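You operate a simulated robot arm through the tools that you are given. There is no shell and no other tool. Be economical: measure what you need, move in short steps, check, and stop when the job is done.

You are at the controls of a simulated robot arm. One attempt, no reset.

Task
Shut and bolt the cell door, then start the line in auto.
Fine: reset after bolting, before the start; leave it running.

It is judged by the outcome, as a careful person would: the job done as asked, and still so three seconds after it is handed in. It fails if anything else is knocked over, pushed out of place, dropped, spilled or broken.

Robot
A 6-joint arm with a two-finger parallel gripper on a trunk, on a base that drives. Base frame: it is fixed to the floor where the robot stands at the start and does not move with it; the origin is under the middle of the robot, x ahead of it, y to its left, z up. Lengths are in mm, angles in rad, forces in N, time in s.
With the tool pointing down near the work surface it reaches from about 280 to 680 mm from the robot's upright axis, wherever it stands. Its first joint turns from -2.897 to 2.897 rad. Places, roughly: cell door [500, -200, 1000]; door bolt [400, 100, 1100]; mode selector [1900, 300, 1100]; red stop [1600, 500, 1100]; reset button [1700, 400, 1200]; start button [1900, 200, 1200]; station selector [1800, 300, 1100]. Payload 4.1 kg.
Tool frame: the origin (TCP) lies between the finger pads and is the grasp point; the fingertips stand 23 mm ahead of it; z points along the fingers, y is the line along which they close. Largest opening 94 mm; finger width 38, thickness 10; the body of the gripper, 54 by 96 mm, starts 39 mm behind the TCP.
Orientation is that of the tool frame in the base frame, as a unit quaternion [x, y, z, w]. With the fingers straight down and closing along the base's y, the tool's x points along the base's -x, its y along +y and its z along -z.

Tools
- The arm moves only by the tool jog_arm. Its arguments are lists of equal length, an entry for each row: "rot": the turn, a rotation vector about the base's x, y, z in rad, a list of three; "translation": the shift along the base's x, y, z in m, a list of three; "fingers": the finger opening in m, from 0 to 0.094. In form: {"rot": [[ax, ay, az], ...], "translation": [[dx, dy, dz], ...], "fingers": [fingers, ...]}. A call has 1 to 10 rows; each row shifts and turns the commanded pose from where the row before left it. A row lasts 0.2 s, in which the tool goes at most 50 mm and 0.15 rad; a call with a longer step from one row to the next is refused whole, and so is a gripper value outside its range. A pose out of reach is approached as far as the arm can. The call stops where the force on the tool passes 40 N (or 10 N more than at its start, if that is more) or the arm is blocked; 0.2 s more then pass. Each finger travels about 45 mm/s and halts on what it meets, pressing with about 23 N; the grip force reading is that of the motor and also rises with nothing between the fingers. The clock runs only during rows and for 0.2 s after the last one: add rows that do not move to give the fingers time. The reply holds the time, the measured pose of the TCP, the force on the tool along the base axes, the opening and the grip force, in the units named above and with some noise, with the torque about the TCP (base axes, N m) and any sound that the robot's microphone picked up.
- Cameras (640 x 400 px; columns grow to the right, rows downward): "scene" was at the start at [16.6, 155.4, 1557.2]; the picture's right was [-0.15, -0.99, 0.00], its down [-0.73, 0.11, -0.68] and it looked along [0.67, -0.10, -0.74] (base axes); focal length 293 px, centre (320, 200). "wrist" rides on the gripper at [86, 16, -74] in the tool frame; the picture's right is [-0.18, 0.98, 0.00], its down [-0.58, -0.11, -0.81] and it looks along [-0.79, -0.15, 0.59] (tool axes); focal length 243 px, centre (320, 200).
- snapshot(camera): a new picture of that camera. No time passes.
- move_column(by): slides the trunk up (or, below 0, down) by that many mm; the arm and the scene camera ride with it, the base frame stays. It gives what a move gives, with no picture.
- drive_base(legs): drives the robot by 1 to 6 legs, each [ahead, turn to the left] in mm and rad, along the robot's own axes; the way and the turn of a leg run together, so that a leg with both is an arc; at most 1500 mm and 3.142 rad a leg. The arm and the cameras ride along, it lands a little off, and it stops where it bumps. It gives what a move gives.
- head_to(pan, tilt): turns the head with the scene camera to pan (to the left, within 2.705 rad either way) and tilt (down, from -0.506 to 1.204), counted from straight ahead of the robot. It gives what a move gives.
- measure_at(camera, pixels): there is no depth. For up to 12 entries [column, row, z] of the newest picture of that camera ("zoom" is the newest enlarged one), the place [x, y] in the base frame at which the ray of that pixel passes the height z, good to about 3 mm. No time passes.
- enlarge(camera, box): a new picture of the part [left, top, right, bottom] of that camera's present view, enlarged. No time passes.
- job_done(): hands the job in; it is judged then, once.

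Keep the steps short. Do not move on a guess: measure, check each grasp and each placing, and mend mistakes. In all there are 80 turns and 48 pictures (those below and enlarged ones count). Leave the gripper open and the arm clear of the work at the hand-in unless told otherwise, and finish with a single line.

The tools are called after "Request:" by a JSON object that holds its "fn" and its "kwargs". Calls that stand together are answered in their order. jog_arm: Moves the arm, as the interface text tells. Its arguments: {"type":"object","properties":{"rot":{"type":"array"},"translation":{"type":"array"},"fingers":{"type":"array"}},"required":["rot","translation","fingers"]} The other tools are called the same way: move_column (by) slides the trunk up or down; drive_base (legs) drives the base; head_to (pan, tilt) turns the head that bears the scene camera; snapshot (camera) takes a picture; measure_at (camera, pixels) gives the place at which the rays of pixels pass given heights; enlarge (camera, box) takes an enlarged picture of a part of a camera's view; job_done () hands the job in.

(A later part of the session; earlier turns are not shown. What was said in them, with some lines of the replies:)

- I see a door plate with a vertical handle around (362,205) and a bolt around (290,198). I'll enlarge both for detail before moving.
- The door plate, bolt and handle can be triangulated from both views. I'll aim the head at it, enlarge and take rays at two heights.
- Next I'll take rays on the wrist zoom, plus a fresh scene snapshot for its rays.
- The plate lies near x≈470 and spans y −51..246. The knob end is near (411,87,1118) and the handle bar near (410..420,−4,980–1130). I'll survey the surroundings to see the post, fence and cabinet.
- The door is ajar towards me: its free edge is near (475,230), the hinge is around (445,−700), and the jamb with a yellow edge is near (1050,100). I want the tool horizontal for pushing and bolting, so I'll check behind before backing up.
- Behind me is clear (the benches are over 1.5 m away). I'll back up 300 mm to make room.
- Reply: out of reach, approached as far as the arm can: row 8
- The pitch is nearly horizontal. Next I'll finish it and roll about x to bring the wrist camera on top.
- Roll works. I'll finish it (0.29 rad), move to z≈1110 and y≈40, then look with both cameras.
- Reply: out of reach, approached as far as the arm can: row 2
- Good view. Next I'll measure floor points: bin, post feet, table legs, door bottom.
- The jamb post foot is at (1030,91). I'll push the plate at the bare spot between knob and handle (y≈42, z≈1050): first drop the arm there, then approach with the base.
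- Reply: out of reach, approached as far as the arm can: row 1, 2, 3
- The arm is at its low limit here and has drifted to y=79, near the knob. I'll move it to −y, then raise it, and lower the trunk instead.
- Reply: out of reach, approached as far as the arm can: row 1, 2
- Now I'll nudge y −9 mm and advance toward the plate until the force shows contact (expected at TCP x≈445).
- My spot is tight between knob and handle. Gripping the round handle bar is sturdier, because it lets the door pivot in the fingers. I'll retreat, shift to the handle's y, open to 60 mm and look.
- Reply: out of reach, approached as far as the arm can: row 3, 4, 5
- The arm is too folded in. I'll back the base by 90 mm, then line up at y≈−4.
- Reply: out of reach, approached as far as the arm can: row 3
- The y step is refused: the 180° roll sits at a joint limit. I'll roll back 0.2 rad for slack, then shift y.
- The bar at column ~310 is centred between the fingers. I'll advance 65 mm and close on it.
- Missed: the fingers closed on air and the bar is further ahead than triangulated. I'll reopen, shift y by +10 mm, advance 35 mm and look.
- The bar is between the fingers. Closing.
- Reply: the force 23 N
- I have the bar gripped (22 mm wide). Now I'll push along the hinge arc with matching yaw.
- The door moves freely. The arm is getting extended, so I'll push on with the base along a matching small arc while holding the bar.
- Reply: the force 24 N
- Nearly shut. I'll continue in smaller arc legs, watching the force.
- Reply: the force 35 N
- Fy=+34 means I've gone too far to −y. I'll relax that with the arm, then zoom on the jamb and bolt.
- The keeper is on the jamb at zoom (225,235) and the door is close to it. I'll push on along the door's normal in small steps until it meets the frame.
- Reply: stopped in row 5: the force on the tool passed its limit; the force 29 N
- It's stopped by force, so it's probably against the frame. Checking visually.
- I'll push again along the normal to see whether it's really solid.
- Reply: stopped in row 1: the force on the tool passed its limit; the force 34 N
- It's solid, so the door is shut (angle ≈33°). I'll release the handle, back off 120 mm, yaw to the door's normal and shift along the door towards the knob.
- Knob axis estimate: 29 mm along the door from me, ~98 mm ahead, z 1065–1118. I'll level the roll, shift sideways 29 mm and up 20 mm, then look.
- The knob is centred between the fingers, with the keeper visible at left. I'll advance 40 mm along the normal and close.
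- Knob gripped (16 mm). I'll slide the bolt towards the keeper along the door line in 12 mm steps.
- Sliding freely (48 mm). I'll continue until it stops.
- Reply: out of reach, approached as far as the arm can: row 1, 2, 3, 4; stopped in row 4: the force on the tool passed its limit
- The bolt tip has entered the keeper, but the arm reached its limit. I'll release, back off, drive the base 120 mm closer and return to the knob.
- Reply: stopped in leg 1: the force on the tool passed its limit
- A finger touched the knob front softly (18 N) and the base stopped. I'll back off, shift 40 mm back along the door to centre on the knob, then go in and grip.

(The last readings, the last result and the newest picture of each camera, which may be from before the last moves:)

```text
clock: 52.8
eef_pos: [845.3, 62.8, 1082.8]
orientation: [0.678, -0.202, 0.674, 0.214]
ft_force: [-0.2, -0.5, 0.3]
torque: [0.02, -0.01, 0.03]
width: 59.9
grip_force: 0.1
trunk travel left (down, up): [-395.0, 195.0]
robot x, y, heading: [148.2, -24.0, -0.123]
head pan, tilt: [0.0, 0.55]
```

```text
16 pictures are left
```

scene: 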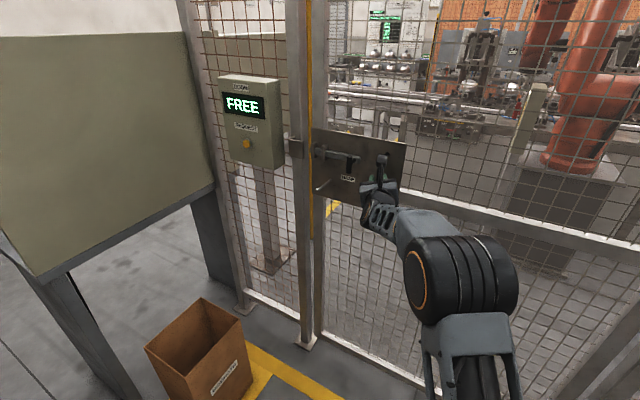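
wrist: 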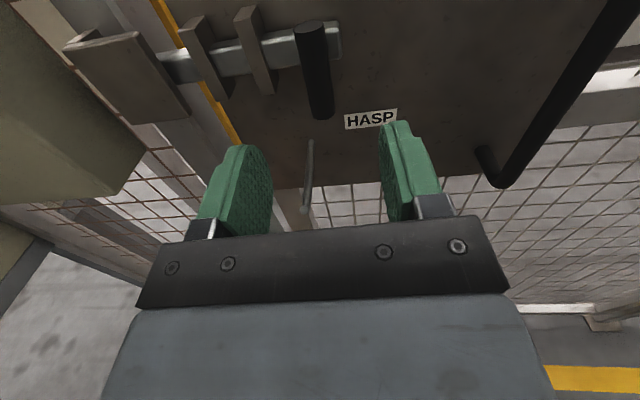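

Centred (knob at col ~316). I'll advance 72 mm, close, and look at the grip values.

Request:
{"fn": "jog_arm", "kwargs": {"rot": [[0, 0, 0], [0, 0, 0], [0, 0, 0], [0, 0, 0], [0, 0, 0], [0, 0, 0], [0, 0, 0]], "translation": [[0.0151, -0.0098, 0], [0.0151, -0.0098, 0.002], [0.0151, -0.0098, 0.002], [0.0151, -0.0098, 0], [0, 0, 0], [0, 0, 0], [0, 0, 0]], "fingers": [0.06, 0.06, 0.06, 0.06, 0, 0, 0]}}

Request:
{"fn": "jog_arm", "kwargs": {"rot": [[0, 0, 0], [0, 0, 0], [0, 0, 0], [0, 0, 0], [0, 0, 0]], "translation": [[0, 0, 0], [0.0055, 0.0084, 0], [0.0055, 0.0084, 0], [0.0055, 0.0084, 0], [0.0055, 0.0084, 0]], "fingers": [0, 0, 0, 0, 0]}}

Request:
{"fn": "snapshot", "kwargs": {"camera": "wrist"}}

```text
clock: 54.4
eef_pos: [905.0, 21.4, 1086.6]
orientation: [0.677, -0.204, 0.674, 0.214]
ft_force: [-8.3, -8.0, -3.2]
torque: [0.51, -0.85, -0.01]
width: 15.8
grip_force: 31.1
trunk travel left (down, up): [-395.0, 195.0]
robot x, y, heading: [152.6, -24.5, -0.121]
head pan, tilt: [0.0, 0.55]
```

```text
clock: 54.9
eef_pos: [905.2, 21.7, 1085.1]
orientation: [0.676, -0.209, 0.672, 0.219]
ft_force: [-21.8, -8.3, -0.6]
torque: [1.04, -0.84, -0.08]
width: 15.2
grip_force: 45.2
trunk travel left (down, up): [-395.0, 195.0]
robot x, y, heading: [148.4, -26.5, -0.124]
head pan, tilt: [0.0, 0.55]
stopped in row 2: the force on the tool passed its limit (the readings are from after the stop); the commanded pose is now the measured one
```

```text
15 pictures are left
```

wrist: 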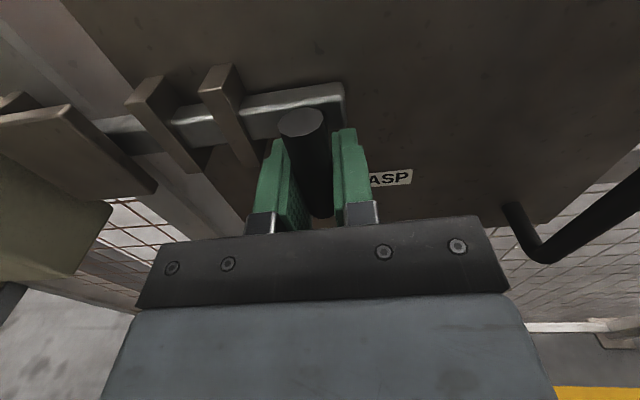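

The bolt has moved ~60 mm and stopped inside the keeper. One more push to confirm the end stop, then release and check the door display.

Request:
{"fn": "jog_arm", "kwargs": {"rot": [[0, 0, 0], [0, 0, 0], [0, 0, 0]], "translation": [[-0.001, 0.0005, 0], [0.0045, 0.007, 0], [0.0045, 0.007, 0]], "fingers": [0, 0, 0]}}

Request:
{"fn": "jog_arm", "kwargs": {"rot": [[0, 0, 0], [0, 0, 0], [0, 0, 0], [0, 0, 0], [0, 0, 0], [0, 0, 0]], "translation": [[0, 0, 0], [0, 0, 0], [-0.0252, 0.0164, 0], [-0.0252, 0.0164, 0], [-0.0252, 0.0164, 0], [-0.0252, 0.0164, 0]], "fingers": [0.05, 0.06, 0.06, 0.06, 0.06, 0.06]}}

Request:
{"fn": "head_to", "kwargs": {"pan": 0.35, "tilt": 0.35}}

Request:
{"fn": "snapshot", "kwargs": {"camera": "scene"}}

```text
clock: 55.5
eef_pos: [905.9, 21.1, 1086.2]
orientation: [0.674, -0.215, 0.671, 0.221]
ft_force: [-25.0, -7.3, -0.7]
torque: [0.93, -0.71, -0.04]
width: 15.3
grip_force: 45.2
trunk travel left (down, up): [-395.0, 195.0]
robot x, y, heading: [146.3, -23.7, -0.132]
head pan, tilt: [0.0, 0.55]
stopped in row 2: the force on the tool passed its limit (the readings are from after the stop); the commanded pose is now the measured one
```

```text
clock: 56.9
eef_pos: [808.1, 90.5, 1084.3]
orientation: [0.676, -0.211, 0.67, 0.222]
ft_force: [0.0, -0.2, -1.2]
torque: [0.0, 0.03, -0.03]
width: 60.3
grip_force: 0.1
trunk travel left (down, up): [-395.0, 195.0]
robot x, y, heading: [148.3, -27.6, -0.127]
head pan, tilt: [0.0, 0.55]
```

```text
clock: 57.7
eef_pos: [809.7, 90.1, 1082.2]
orientation: [0.677, -0.21, 0.67, 0.222]
ft_force: [-0.6, -0.1, -0.1]
torque: [-0.03, 0.0, -0.02]
width: 60.2
grip_force: 0.2
trunk travel left (down, up): [-395.0, 195.0]
robot x, y, heading: [150.6, -25.6, -0.13]
head pan, tilt: [0.351, 0.351]
```

```text
14 pictures are left
```

scene: 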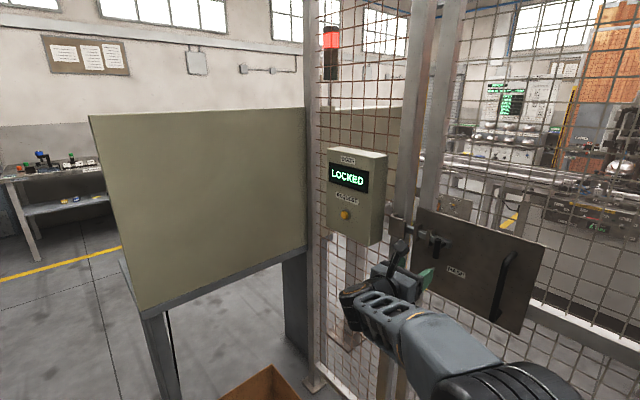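

The door display reads LOCKED, so the door is shut and bolted. The console lies beyond the olive screen. I'll retract the arm, back away, turn left and drive around the screen's free end. The path keeps about 470 mm from the bin and the screen leg.

Request:
{"fn": "jog_arm", "kwargs": {"rot": [[0, 0, 0], [0, 0, 0], [0, 0, 0], [0, 0, 0]], "translation": [[-0.035, 0.0, 0.01], [-0.035, 0, 0.01], [-0.035, 0, 0.01], [-0.03, 0, 0.01]], "fingers": [0.03, 0.0, 0, 0]}}

Request:
{"fn": "drive_base", "kwargs": {"legs": [[-230, 0], [0, 1.3], [1300, 0]]}}

Request:
{"fn": "head_to", "kwargs": {"pan": -0.7, "tilt": 0.5}}

Request:
{"fn": "snapshot", "kwargs": {"camera": "scene"}}

```text
clock: 58.7
eef_pos: [673.4, 89.5, 1124.4]
orientation: [0.677, -0.209, 0.67, 0.222]
ft_force: [0.4, -0.3, 0.6]
torque: [0.02, 0.01, -0.01]
width: 0.0
grip_force: 22.6
trunk travel left (down, up): [-395.0, 195.0]
robot x, y, heading: [149.6, -25.3, -0.125]
head pan, tilt: [0.351, 0.351]
```

```text
clock: 69.9
eef_pos: [438.3, 1754.8, 1124.2]
orientation: [0.665, 0.245, 0.667, -0.232]
ft_force: [-0.6, 0.1, 0.7]
torque: [-0.03, 0.0, 0.0]
width: 0.0
grip_force: 22.2
trunk travel left (down, up): [-395.0, 195.0]
robot x, y, heading: [411.3, 1219.9, 1.183]
head pan, tilt: [0.351, 0.351]
```

```text
clock: 71.2
eef_pos: [438.8, 1755.7, 1124.6]
orientation: [0.664, 0.246, 0.666, -0.233]
ft_force: [0.0, 0.1, -0.1]
torque: [-0.01, -0.01, 0.01]
width: 0.0
grip_force: 23.8
trunk travel left (down, up): [-395.0, 195.0]
robot x, y, heading: [415.6, 1219.6, 1.179]
head pan, tilt: [-0.7, 0.499]
```

```text
13 pictures are left
```

scene: 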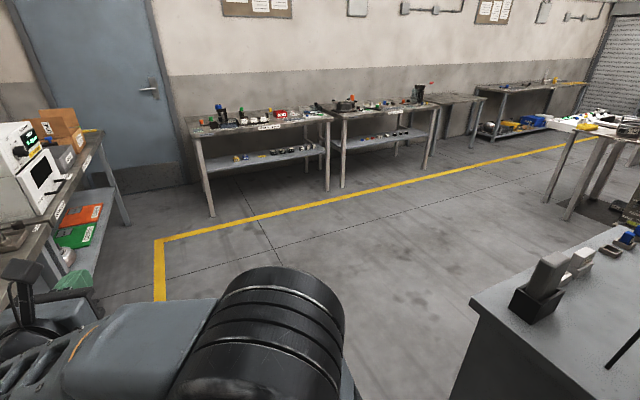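

Floor ahead right is clear, and the console desk is at lower right. I'll turn right and look along the desk.

Request:
{"fn": "drive_base", "kwargs": {"legs": [[0, -0.6]]}}

Request:
{"fn": "head_to", "kwargs": {"pan": -0.75, "tilt": 0.5}}

Request:
{"fn": "snapshot", "kwargs": {"camera": "scene"}}

```text
clock: 73.2
eef_pos: [736.8, 1647.2, 1124.1]
orientation: [0.707, 0.037, 0.705, -0.025]
ft_force: [-0.3, -0.5, 0.3]
torque: [0.02, -0.01, 0.0]
width: 0.0
grip_force: 22.9
trunk travel left (down, up): [-395.0, 195.0]
robot x, y, heading: [412.3, 1217.1, 0.583]
head pan, tilt: [-0.7, 0.499]
```

```text
clock: 73.9
eef_pos: [736.1, 1648.0, 1125.1]
orientation: [0.707, 0.037, 0.705, -0.025]
ft_force: [-0.2, 0.4, 0.0]
torque: [-0.03, 0.0, 0.0]
width: 0.0
grip_force: 23.1
trunk travel left (down, up): [-395.0, 195.0]
robot x, y, heading: [413.2, 1218.8, 0.582]
head pan, tilt: [-0.75, 0.499]
```

```text
12 pictures are left
```

scene: 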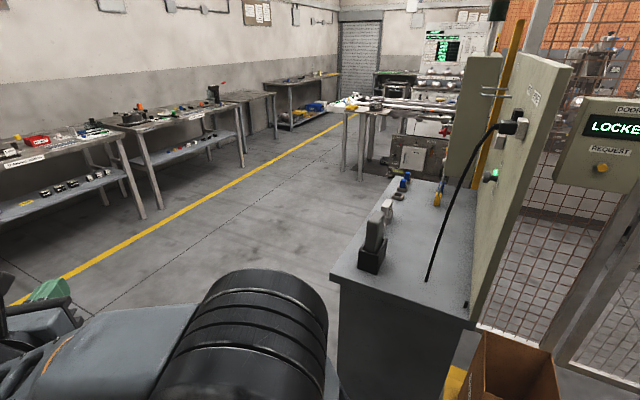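

Request:
{"fn": "measure_at", "kwargs": {"camera": "scene", "pixels": [[332, 275, 900], [332, 275, 800], [470, 325, 900], [470, 325, 800], [412, 178, 900], [412, 178, 800], [500, 178, 1100], [519, 115, 1200], [495, 60, 1200], [340, 160, 0], [180, 240, 0]]}}

```text
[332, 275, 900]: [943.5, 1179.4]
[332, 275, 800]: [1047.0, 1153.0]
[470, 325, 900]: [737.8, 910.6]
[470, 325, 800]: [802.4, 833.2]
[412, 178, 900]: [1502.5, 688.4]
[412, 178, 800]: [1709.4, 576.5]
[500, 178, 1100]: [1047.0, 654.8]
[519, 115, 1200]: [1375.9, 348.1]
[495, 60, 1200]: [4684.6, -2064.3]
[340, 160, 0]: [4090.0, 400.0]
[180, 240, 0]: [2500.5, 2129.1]
```

The console is just beyond the desk, with its face running (1600,500)→(1900,200) and facing +x+y. I'll drive clear around the desk corner to about (2265,935), then look.

Request:
{"fn": "drive_base", "kwargs": {"legs": [[1000, 0], [0, -1.27], [1250, 0]]}}

Request:
{"fn": "head_to", "kwargs": {"pan": -1.45, "tilt": 0.45}}

Request:
{"fn": "snapshot", "kwargs": {"camera": "scene"}}

```text
clock: 88.1
eef_pos: [2719.8, 800.0, 1123.4]
orientation: [0.593, -0.387, 0.583, 0.397]
ft_force: [-0.4, -0.2, 0.1]
torque: [-0.02, 0.01, 0.0]
width: 0.0
grip_force: 22.8
trunk travel left (down, up): [-395.0, 195.0]
robot x, y, heading: [2212.9, 980.3, -0.684]
head pan, tilt: [-0.75, 0.499]
```

```text
clock: 89.2
eef_pos: [2719.5, 798.9, 1125.1]
orientation: [0.592, -0.389, 0.583, 0.398]
ft_force: [-0.1, -0.1, -0.2]
torque: [0.0, 0.03, -0.01]
width: 0.0
grip_force: 23.2
trunk travel left (down, up): [-395.0, 195.0]
robot x, y, heading: [2214.8, 978.1, -0.684]
head pan, tilt: [-1.45, 0.45]
```

```text
11 pictures are left
```

scene: 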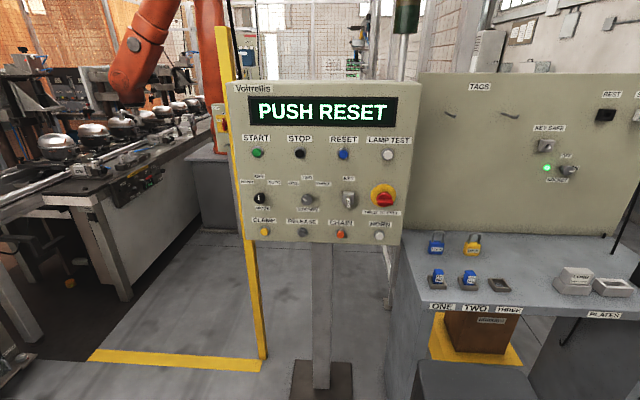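

Excellent: the panel shows "PUSH RESET". I'll enlarge it to read the labels and selectors.

Request:
{"fn": "enlarge", "kwargs": {"camera": "scene", "box": [222, 78, 422, 248]}}

Request:
{"fn": "measure_at", "kwargs": {"camera": "zoom", "pixels": [[86, 238, 1200], [86, 238, 1150], [370, 238, 1200], [370, 238, 1150], [305, 238, 1200], [305, 238, 1150], [95, 360, 1100], [95, 360, 1050], [400, 370, 1100], [400, 370, 1050]]}}

```text
2.35 times, centred on (322, 163) of scene
```

zoom: 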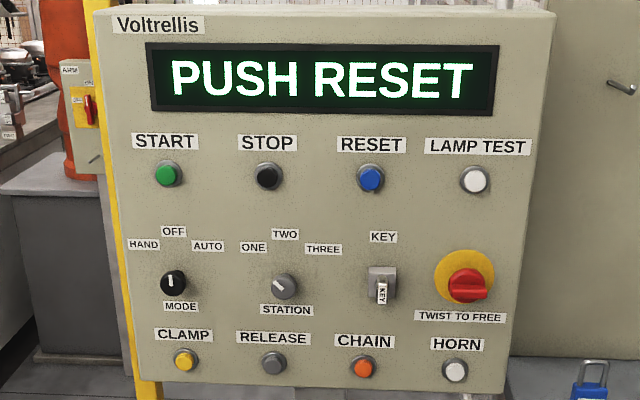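

```text
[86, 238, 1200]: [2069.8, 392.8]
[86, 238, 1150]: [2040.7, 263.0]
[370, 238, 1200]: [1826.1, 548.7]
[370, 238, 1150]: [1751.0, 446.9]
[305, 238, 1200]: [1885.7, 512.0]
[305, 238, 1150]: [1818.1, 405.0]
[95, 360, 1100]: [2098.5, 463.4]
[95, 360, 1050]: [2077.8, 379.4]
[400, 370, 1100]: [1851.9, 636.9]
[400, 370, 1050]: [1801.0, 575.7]
```

The mode selector points to OFF and the display wants RESET. The labels are clear: START (green, left), RESET (blue), MODE HAND/OFF/AUTO. I'll measure the rays and turn to face the panel (heading ≈ −2.13).

Request:
{"fn": "measure_at", "kwargs": {"camera": "zoom", "pixels": [[168, 174, 1200], [168, 174, 1150], [370, 178, 1200], [370, 178, 1150], [474, 180, 1200], [474, 180, 1150], [173, 283, 1150], [173, 283, 1100], [467, 284, 1150], [467, 284, 1100]]}}

Request:
{"fn": "drive_base", "kwargs": {"legs": [[0, -1.45]]}}

Request:
{"fn": "head_to", "kwargs": {"pan": 0.0, "tilt": 0.5}}

Request:
{"fn": "snapshot", "kwargs": {"camera": "scene"}}

```text
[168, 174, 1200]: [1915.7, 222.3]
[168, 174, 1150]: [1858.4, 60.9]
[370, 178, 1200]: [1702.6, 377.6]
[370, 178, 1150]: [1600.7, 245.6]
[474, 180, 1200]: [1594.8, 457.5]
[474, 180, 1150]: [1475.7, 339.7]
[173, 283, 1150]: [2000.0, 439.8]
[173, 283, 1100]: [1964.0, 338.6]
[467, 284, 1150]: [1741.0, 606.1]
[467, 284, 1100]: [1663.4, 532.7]
```

```text
clock: 93.1
eef_pos: [2098.4, 455.0, 1124.6]
orientation: [0.187, -0.683, 0.174, 0.684]
ft_force: [0.8, 0.1, 0.3]
torque: [0.01, 0.0, -0.03]
width: 0.0
grip_force: 23.4
trunk travel left (down, up): [-395.0, 195.0]
robot x, y, heading: [2215.0, 979.2, -2.133]
head pan, tilt: [-1.45, 0.45]
```

```text
clock: 94.7
eef_pos: [2095.4, 455.2, 1124.7]
orientation: [0.186, -0.684, 0.172, 0.684]
ft_force: [0.4, -0.4, -0.1]
torque: [-0.02, 0.0, -0.03]
width: 0.0
grip_force: 22.3
trunk travel left (down, up): [-395.0, 195.0]
robot x, y, heading: [2210.8, 977.9, -2.133]
head pan, tilt: [0.0, 0.499]
```

```text
9 pictures are left
```

scene: 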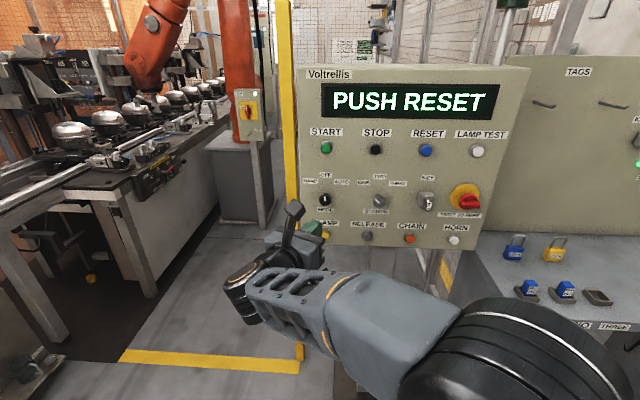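

This is a second viewpoint, so I can triangulate the controls.

Request:
{"fn": "measure_at", "kwargs": {"camera": "scene", "pixels": [[326, 148, 1200], [326, 148, 1150], [425.5, 150.5, 1200], [425.5, 150.5, 1150], [477, 151.5, 1200], [477, 151.5, 1150], [324, 200, 1150], [324, 200, 1100], [468, 203, 1150], [468, 203, 1100]]}}

```text
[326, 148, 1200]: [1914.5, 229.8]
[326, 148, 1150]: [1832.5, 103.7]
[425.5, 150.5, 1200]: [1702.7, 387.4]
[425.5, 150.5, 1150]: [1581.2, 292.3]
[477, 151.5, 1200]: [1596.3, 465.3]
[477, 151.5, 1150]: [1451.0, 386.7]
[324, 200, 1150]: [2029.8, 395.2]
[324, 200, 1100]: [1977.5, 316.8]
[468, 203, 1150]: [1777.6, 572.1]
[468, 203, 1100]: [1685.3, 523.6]
```

Triangulated: START (1926,249,1208), RESET (1726,406,1210), MODE (1931,246,1054), with the panel normal ≈(0.6,0.8). I'll lower the trunk 60 mm, yaw the tool to the panel normal, pre-roll −0.8 rad so there's room to turn clockwise, and open in front of MODE.

Request:
{"fn": "move_column", "kwargs": {"by": -60}}

Request:
{"fn": "jog_arm", "kwargs": {"rot": [[0, 0, 0.138], [0, 0, 0.138], [0, 0, 0.138], [0.08, 0.1067, 0], [0.08, 0.1067, 0], [0.08, 0.1067, 0], [0.08, 0.1067, 0], [0.08, 0.1067, 0], [0.08, 0.1067, 0]], "translation": [[-0.0103, -0.0126, 0], [-0.0103, -0.0126, 0], [-0.0103, -0.0126, 0], [-0.0103, -0.0126, 0], [-0.0103, -0.0126, -0.002], [-0.0103, -0.0126, -0.002], [-0.0103, -0.0126, -0.002], [-0.0103, -0.0126, -0.002], [-0.0103, -0.0126, -0.002]], "fingers": [0.03, 0.06, 0.06, 0.06, 0.06, 0.06, 0.06, 0.06, 0.06]}}

Request:
{"fn": "snapshot", "kwargs": {"camera": "wrist"}}

```text
clock: 95.7
eef_pos: [2096.7, 454.2, 1063.9]
orientation: [0.187, -0.683, 0.173, 0.684]
ft_force: [0.3, 0.8, 0.1]
torque: [-0.01, 0.0, -0.03]
width: 0.2
grip_force: 22.8
trunk travel left (down, up): [-335.0, 255.0]
robot x, y, heading: [2217.0, 978.4, -2.134]
head pan, tilt: [0.0, 0.499]
```

```text
clock: 97.7
eef_pos: [2003.5, 342.4, 1054.0]
orientation: [0.543, -0.455, 0.036, 0.705]
ft_force: [0.4, -0.7, 0.5]
torque: [0.02, 0.01, 0.0]
width: 59.9
grip_force: 0.0
trunk travel left (down, up): [-335.0, 255.0]
robot x, y, heading: [2211.6, 979.0, -2.136]
head pan, tilt: [0.0, 0.499]
```

```text
8 pictures are left
```

wrist: 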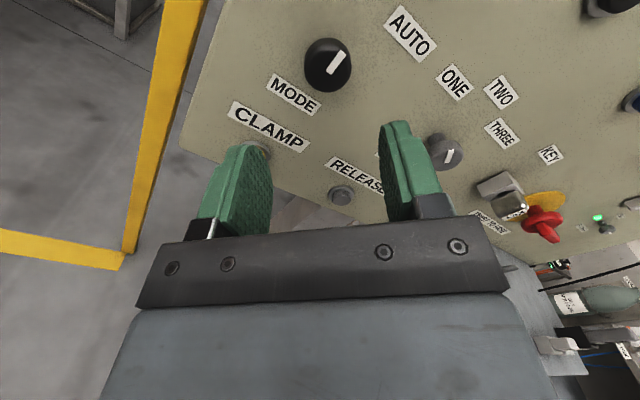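

The MODE knob is round and its pointer is at OFF, with the tool axis almost on it (5 mm off along tool y). I'll correct and advance 105 mm slowly.

Request:
{"fn": "jog_arm", "kwargs": {"rot": [[0, 0, 0], [0, 0, 0], [0, 0, 0], [0, 0, 0], [0, 0, 0], [0, 0, 0], [0, 0, 0]], "translation": [[-0.0027, 0.002, 0.0037], [-0.015, -0.02, 0], [-0.015, -0.02, 0], [-0.015, -0.02, 0], [-0.012, -0.016, 0], [-0.003, -0.004, 0], [-0.003, -0.004, 0]], "fingers": [0.06, 0.06, 0.06, 0.06, 0.06, 0.06, 0.06]}}

Request:
{"fn": "snapshot", "kwargs": {"camera": "wrist"}}

```text
clock: 99.3
eef_pos: [1939.9, 259.7, 1058.9]
orientation: [0.542, -0.455, 0.039, 0.705]
ft_force: [-0.6, 0.2, 0.2]
torque: [0.01, 0.01, -0.03]
width: 59.9
grip_force: 0.1
trunk travel left (down, up): [-335.0, 255.0]
robot x, y, heading: [2214.1, 980.0, -2.133]
head pan, tilt: [0.0, 0.499]
```

```text
7 pictures are left
```

wrist: 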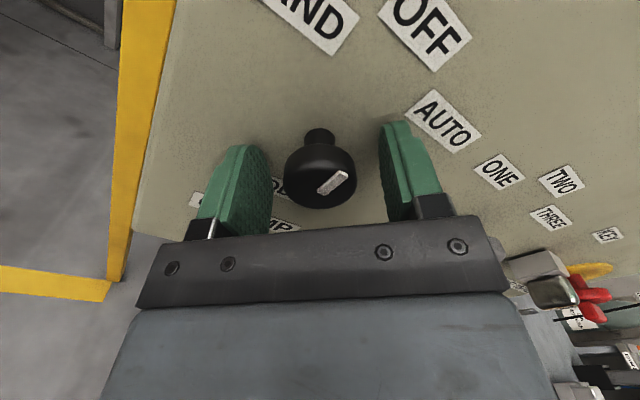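

The knob head is right at the grasp point. I'll close, then turn clockwise 45° (0.79 rad) toward AUTO.

Request:
{"fn": "jog_arm", "kwargs": {"rot": [[0, 0, 0], [0, 0, 0], [0, 0, 0], [0, 0, 0]], "translation": [[0, 0, 0], [0, 0, 0], [0, 0, 0], [0, 0, 0]], "fingers": [0, 0, 0, 0]}}

Request:
{"fn": "jog_arm", "kwargs": {"rot": [[-0.08, -0.1067, 0], [-0.08, -0.1067, 0], [-0.08, -0.1067, 0], [-0.08, -0.1067, 0], [-0.08, -0.1067, 0], [-0.08, -0.1067, 0], [0, 0, 0]], "translation": [[0, 0, 0], [0, 0, 0], [0, 0, 0], [0, 0, 0], [0, 0, 0], [0, 0, 0], [0, 0, 0]], "fingers": [0, 0, 0, 0, 0, 0, 0]}}

Request:
{"fn": "snapshot", "kwargs": {"camera": "wrist"}}

```text
clock: 100.3
eef_pos: [1938.3, 260.3, 1058.7]
orientation: [0.541, -0.456, 0.038, 0.706]
ft_force: [-1.9, -0.5, 3.2]
torque: [0.02, 0.02, -0.08]
width: 33.4
grip_force: 45.0
trunk travel left (down, up): [-335.0, 255.0]
robot x, y, heading: [2211.7, 977.2, -2.135]
head pan, tilt: [0.0, 0.499]
```

```text
clock: 101.9
eef_pos: [1939.4, 261.0, 1059.1]
orientation: [0.323, -0.631, 0.31, 0.634]
ft_force: [1.9, -3.5, 3.7]
torque: [0.74, -0.52, 0.27]
width: 33.3
grip_force: 45.4
trunk travel left (down, up): [-335.0, 255.0]
robot x, y, heading: [2217.7, 983.2, -2.133]
head pan, tilt: [0.0, 0.499]
```

```text
6 pictures are left
```

wrist: 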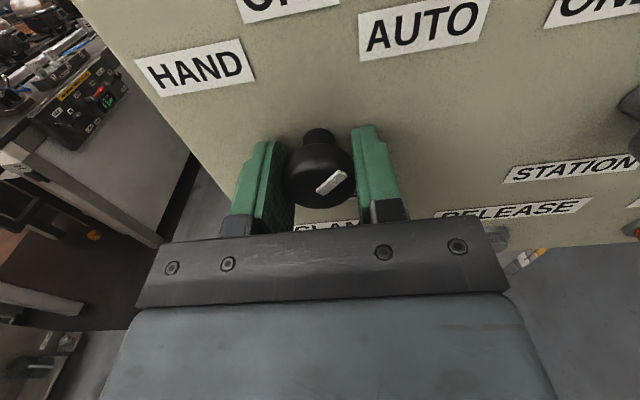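

The knob turned with the gripper and its pointer is now toward AUTO. I'll release, back off 100 mm, close, and raise the trunk 153 mm to the button row.

Request:
{"fn": "jog_arm", "kwargs": {"rot": [[0, 0, 0], [0, 0, 0], [0, 0, 0], [0, 0, 0], [0, 0, 0], [0, 0, 0], [0, 0, 0], [0, 0, 0]], "translation": [[0, 0, 0], [0, 0, 0], [0.015, 0.02, 0], [0.015, 0.02, 0], [0.015, 0.02, 0], [0.015, 0.02, 0], [0, 0, 0], [0, 0, 0]], "fingers": [0.06, 0.06, 0.06, 0.06, 0.06, 0.03, 0.0, 0.0]}}

Request:
{"fn": "move_column", "kwargs": {"by": 153}}

Request:
{"fn": "jog_arm", "kwargs": {"rot": [[0, 0, 0], [0, 0, 0], [0, 0, 0], [0, 0, 0], [0, 0, 0], [0, 0, 0]], "translation": [[-0.0344, 0.0258, 0], [-0.0344, 0.0258, 0], [-0.0344, 0.0258, 0], [-0.0344, 0.0258, 0], [-0.0344, 0.0258, 0], [-0.0344, 0.0258, 0]], "fingers": [0, 0, 0, 0, 0, 0]}}

Request:
{"fn": "snapshot", "kwargs": {"camera": "wrist"}}

```text
clock: 103.7
eef_pos: [1998.7, 339.9, 1058.6]
orientation: [0.324, -0.63, 0.311, 0.634]
ft_force: [1.0, 0.3, -0.3]
torque: [0.01, 0.05, -0.03]
width: 0.1
grip_force: 10.2
trunk travel left (down, up): [-335.0, 255.0]
robot x, y, heading: [2214.8, 976.8, -2.134]
head pan, tilt: [0.0, 0.499]
```

```text
clock: 105.4
eef_pos: [1997.6, 340.4, 1211.3]
orientation: [0.323, -0.631, 0.31, 0.634]
ft_force: [0.2, -0.2, 0.2]
torque: [-0.01, 0.02, 0.01]
width: 0.1
grip_force: 22.8
trunk travel left (down, up): [-488.0, 102.0]
robot x, y, heading: [2214.8, 980.4, -2.135]
head pan, tilt: [0.0, 0.499]
```

```text
clock: 106.8
eef_pos: [1836.3, 457.8, 1219.8]
orientation: [0.319, -0.634, 0.296, 0.639]
ft_force: [0.1, -0.4, 0.5]
torque: [0.02, -0.02, 0.0]
width: 0.1
grip_force: 22.6
out of reach, approached as far as the arm can: row 5, 6
trunk travel left (down, up): [-488.0, 102.0]
robot x, y, heading: [2212.2, 974.7, -2.129]
head pan, tilt: [0.0, 0.499]
```

```text
5 pictures are left
```

wrist: 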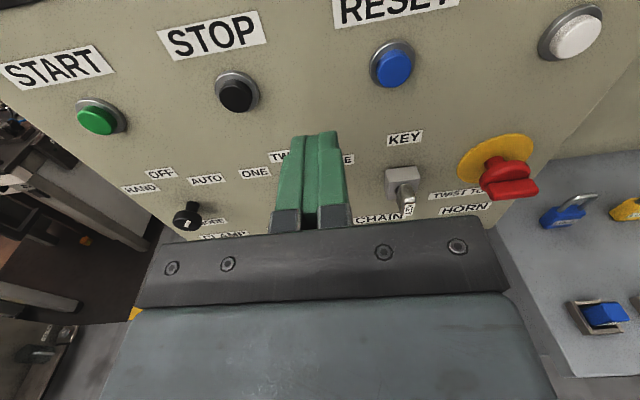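

The roll is at its limit again. I'll roll back 0.27 rad for slack, shift the last 57 mm to RESET (blue, at col 390), and check the position.

Request:
{"fn": "jog_arm", "kwargs": {"rot": [[0.08, 0.1067, 0], [0.08, 0.1067, 0], [0, 0, 0], [0, 0, 0], [0, 0, 0]], "translation": [[0, 0, 0], [0, 0, 0], [-0.0228, 0.0171, -0.002], [-0.0228, 0.0171, -0.002], [0, 0, 0]], "fingers": [0, 0, 0, 0, 0]}}

```text
clock: 108.0
eef_pos: [1797.9, 487.0, 1214.3]
orientation: [0.402, -0.583, 0.219, 0.671]
ft_force: [0.4, 0.0, -0.3]
torque: [0.02, 0.01, 0.03]
width: 0.0
grip_force: 22.8
out of reach, approached as far as the arm can: row 4
trunk travel left (down, up): [-488.0, 102.0]
robot x, y, heading: [2213.6, 978.5, -2.137]
head pan, tilt: [0.0, 0.499]
```

I'll advance 70 mm while correcting the remaining 9 mm sideways, then look.

Request:
{"fn": "jog_arm", "kwargs": {"rot": [[0, 0, 0], [0, 0, 0], [0, 0, 0]], "translation": [[-0.015, -0.02, 0], [-0.0186, -0.0173, 0], [-0.0156, -0.0133, 0]], "fingers": [0, 0, 0]}}

Request:
{"fn": "snapshot", "kwargs": {"camera": "wrist"}}

```text
clock: 108.8
eef_pos: [1755.6, 431.6, 1211.9]
orientation: [0.401, -0.583, 0.218, 0.672]
ft_force: [0.4, 1.0, -0.3]
torque: [0.0, -0.02, -0.01]
width: 0.0
grip_force: 23.1
out of reach, approached as far as the arm can: row 2, 3
trunk travel left (down, up): [-488.0, 102.0]
robot x, y, heading: [2215.8, 979.6, -2.133]
head pan, tilt: [0.0, 0.499]
```

```text
4 pictures are left
```

wrist: 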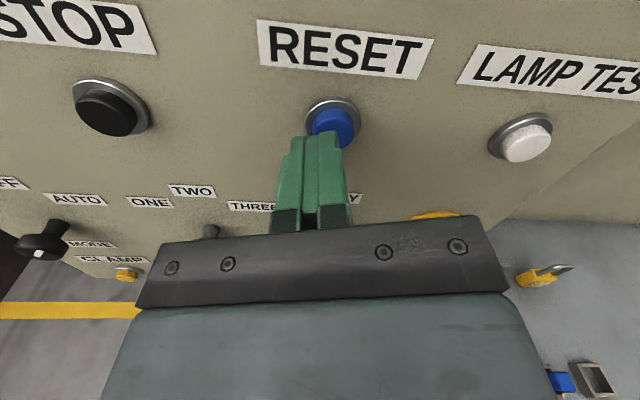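

The fingertips overlap the blue RESET cap (button 7 mm right of centre, within the cap). I'll press straight in with small steps, then retreat.

Request:
{"fn": "jog_arm", "kwargs": {"rot": [[0, 0, 0], [0, 0, 0], [0, 0, 0], [0, 0, 0], [0, 0, 0], [0, 0, 0]], "translation": [[-0.0036, -0.0048, 0], [-0.0036, -0.0048, 0], [-0.0036, -0.0048, 0], [-0.003, -0.004, 0], [-0.003, -0.004, 0], [-0.003, -0.004, 0]], "fingers": [0, 0, 0, 0, 0, 0]}}

```text
clock: 110.2
eef_pos: [1738.8, 407.3, 1212.5]
orientation: [0.403, -0.583, 0.219, 0.671]
ft_force: [9.4, 13.4, -2.9]
torque: [0.13, -0.11, -0.04]
width: 0.0
grip_force: 22.9
trunk travel left (down, up): [-488.0, 102.0]
robot x, y, heading: [2214.7, 980.0, -2.133]
head pan, tilt: [0.0, 0.499]
heard: click
```

A click was heard: RESET is pressed. I'll retreat and read the display and mode position.

Request:
{"fn": "jog_arm", "kwargs": {"rot": [[0, 0, 0], [0, 0, 0], [0, 0, 0], [0, 0, 0]], "translation": [[0.012, 0.016, 0], [0.015, 0.02, 0], [0.015, 0.02, 0], [0.015, 0.02, 0]], "fingers": [0, 0, 0, 0]}}

Request:
{"fn": "enlarge", "kwargs": {"camera": "scene", "box": [260, 40, 560, 300]}}

```text
clock: 111.2
eef_pos: [1794.5, 481.0, 1211.7]
orientation: [0.402, -0.583, 0.22, 0.671]
ft_force: [-0.1, -0.6, 0.1]
torque: [-0.03, -0.03, 0.01]
width: 0.0
grip_force: 23.2
trunk travel left (down, up): [-488.0, 102.0]
robot x, y, heading: [2215.1, 980.6, -2.139]
head pan, tilt: [0.0, 0.499]
```

```text
1.54 times, centred on (410, 170) of scene
```

zoom: 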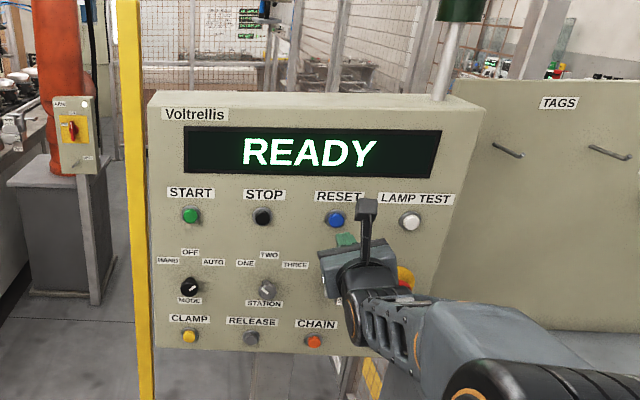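

The display reads READY and MODE points to AUTO. Next I'll move 245 mm along the panel to START at the same standoff and verify.

Request:
{"fn": "jog_arm", "kwargs": {"rot": [[0, 0, 0], [0, 0, 0], [0, 0, 0], [0, 0, 0], [0, 0, 0], [0, 0, 0], [0, 0, 0], [0, 0, 0]], "translation": [[0.0327, -0.0245, 0], [0.0327, -0.0245, 0], [0.0327, -0.0245, 0], [0.0327, -0.0245, 0], [0.0327, -0.0245, 0], [0.0327, -0.0245, 0], [-0.018, -0.024, 0], [-0.018, -0.024, 0]], "fingers": [0, 0, 0, 0, 0, 0, 0, 0]}}

Request:
{"fn": "snapshot", "kwargs": {"camera": "wrist"}}

```text
clock: 113.0
eef_pos: [1953.1, 286.7, 1211.8]
orientation: [0.403, -0.583, 0.222, 0.67]
ft_force: [-0.8, 0.6, 0.6]
torque: [0.02, 0.01, 0.03]
width: 0.2
grip_force: 22.7
trunk travel left (down, up): [-488.0, 102.0]
robot x, y, heading: [2212.6, 984.8, -2.132]
head pan, tilt: [0.0, 0.499]
```

```text
2 pictures are left
```

wrist: 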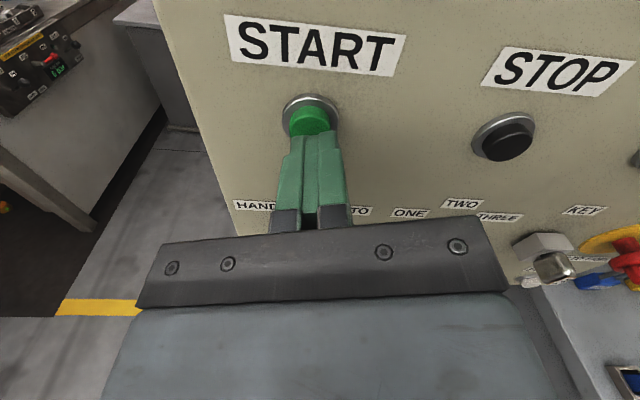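

The fingertips are on the green START. Pressing in small steps.

Request:
{"fn": "jog_arm", "kwargs": {"rot": [[0, 0, 0], [0, 0, 0], [0, 0, 0], [0, 0, 0], [0, 0, 0], [0, 0, 0]], "translation": [[-0.0036, -0.0048, 0], [-0.0036, -0.0048, 0], [-0.0036, -0.0048, 0], [-0.003, -0.004, 0], [-0.003, -0.004, 0], [-0.003, -0.004, 0]], "fingers": [0, 0, 0, 0, 0, 0]}}

```text
clock: 114.4
eef_pos: [1934.4, 261.2, 1213.3]
orientation: [0.404, -0.582, 0.223, 0.669]
ft_force: [8.4, 19.0, -5.9]
torque: [0.19, -0.14, -0.05]
width: 0.0
grip_force: 22.8
trunk travel left (down, up): [-488.0, 102.0]
robot x, y, heading: [2219.8, 981.9, -2.134]
head pan, tilt: [0.0, 0.499]
heard: click
```

Click. I'll retreat, open the gripper and read the display.

Request:
{"fn": "jog_arm", "kwargs": {"rot": [[0, 0, 0], [0, 0, 0], [0, 0, 0], [0, 0, 0], [0, 0, 0], [0, 0, 0], [0, 0, 0]], "translation": [[0.012, 0.016, 0], [0.018, 0.024, 0], [0.018, 0.024, 0], [0.018, 0.024, 0], [0.018, 0.024, 0], [0, 0, 0], [0, 0, 0]], "fingers": [0, 0, 0, 0.04, 0.08, 0.09, 0.09]}}

Request:
{"fn": "enlarge", "kwargs": {"camera": "scene", "box": [260, 40, 560, 300]}}

```text
clock: 116.0
eef_pos: [2017.5, 371.2, 1213.1]
orientation: [0.404, -0.582, 0.223, 0.669]
ft_force: [0.7, -0.5, -0.2]
torque: [0.0, -0.03, 0.02]
width: 84.8
grip_force: 0.0
trunk travel left (down, up): [-488.0, 102.0]
robot x, y, heading: [2216.5, 980.9, -2.133]
head pan, tilt: [0.0, 0.499]
```

```text
1.54 times, centred on (410, 170) of scene
```

zoom: 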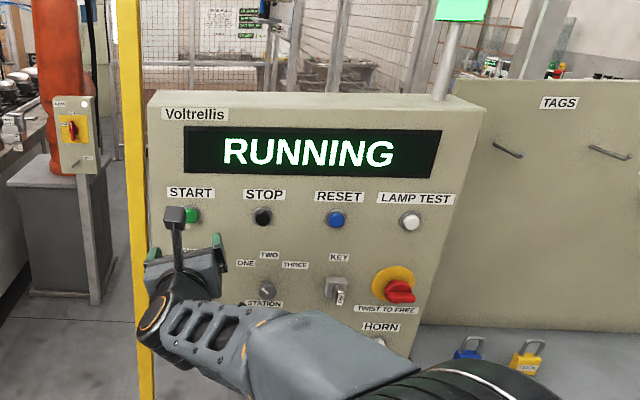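

The display reads RUNNING with the green lamp lit. The arm is clear and the gripper open, so I'm handing in.

Request:
{"fn": "job_done", "kwargs": {}}

```text
The job is handed in.
```

The cell door is shut and bolted (its display reads LOCKED), I pressed reset after bolting, and the line was started in AUTO and left RUNNING.
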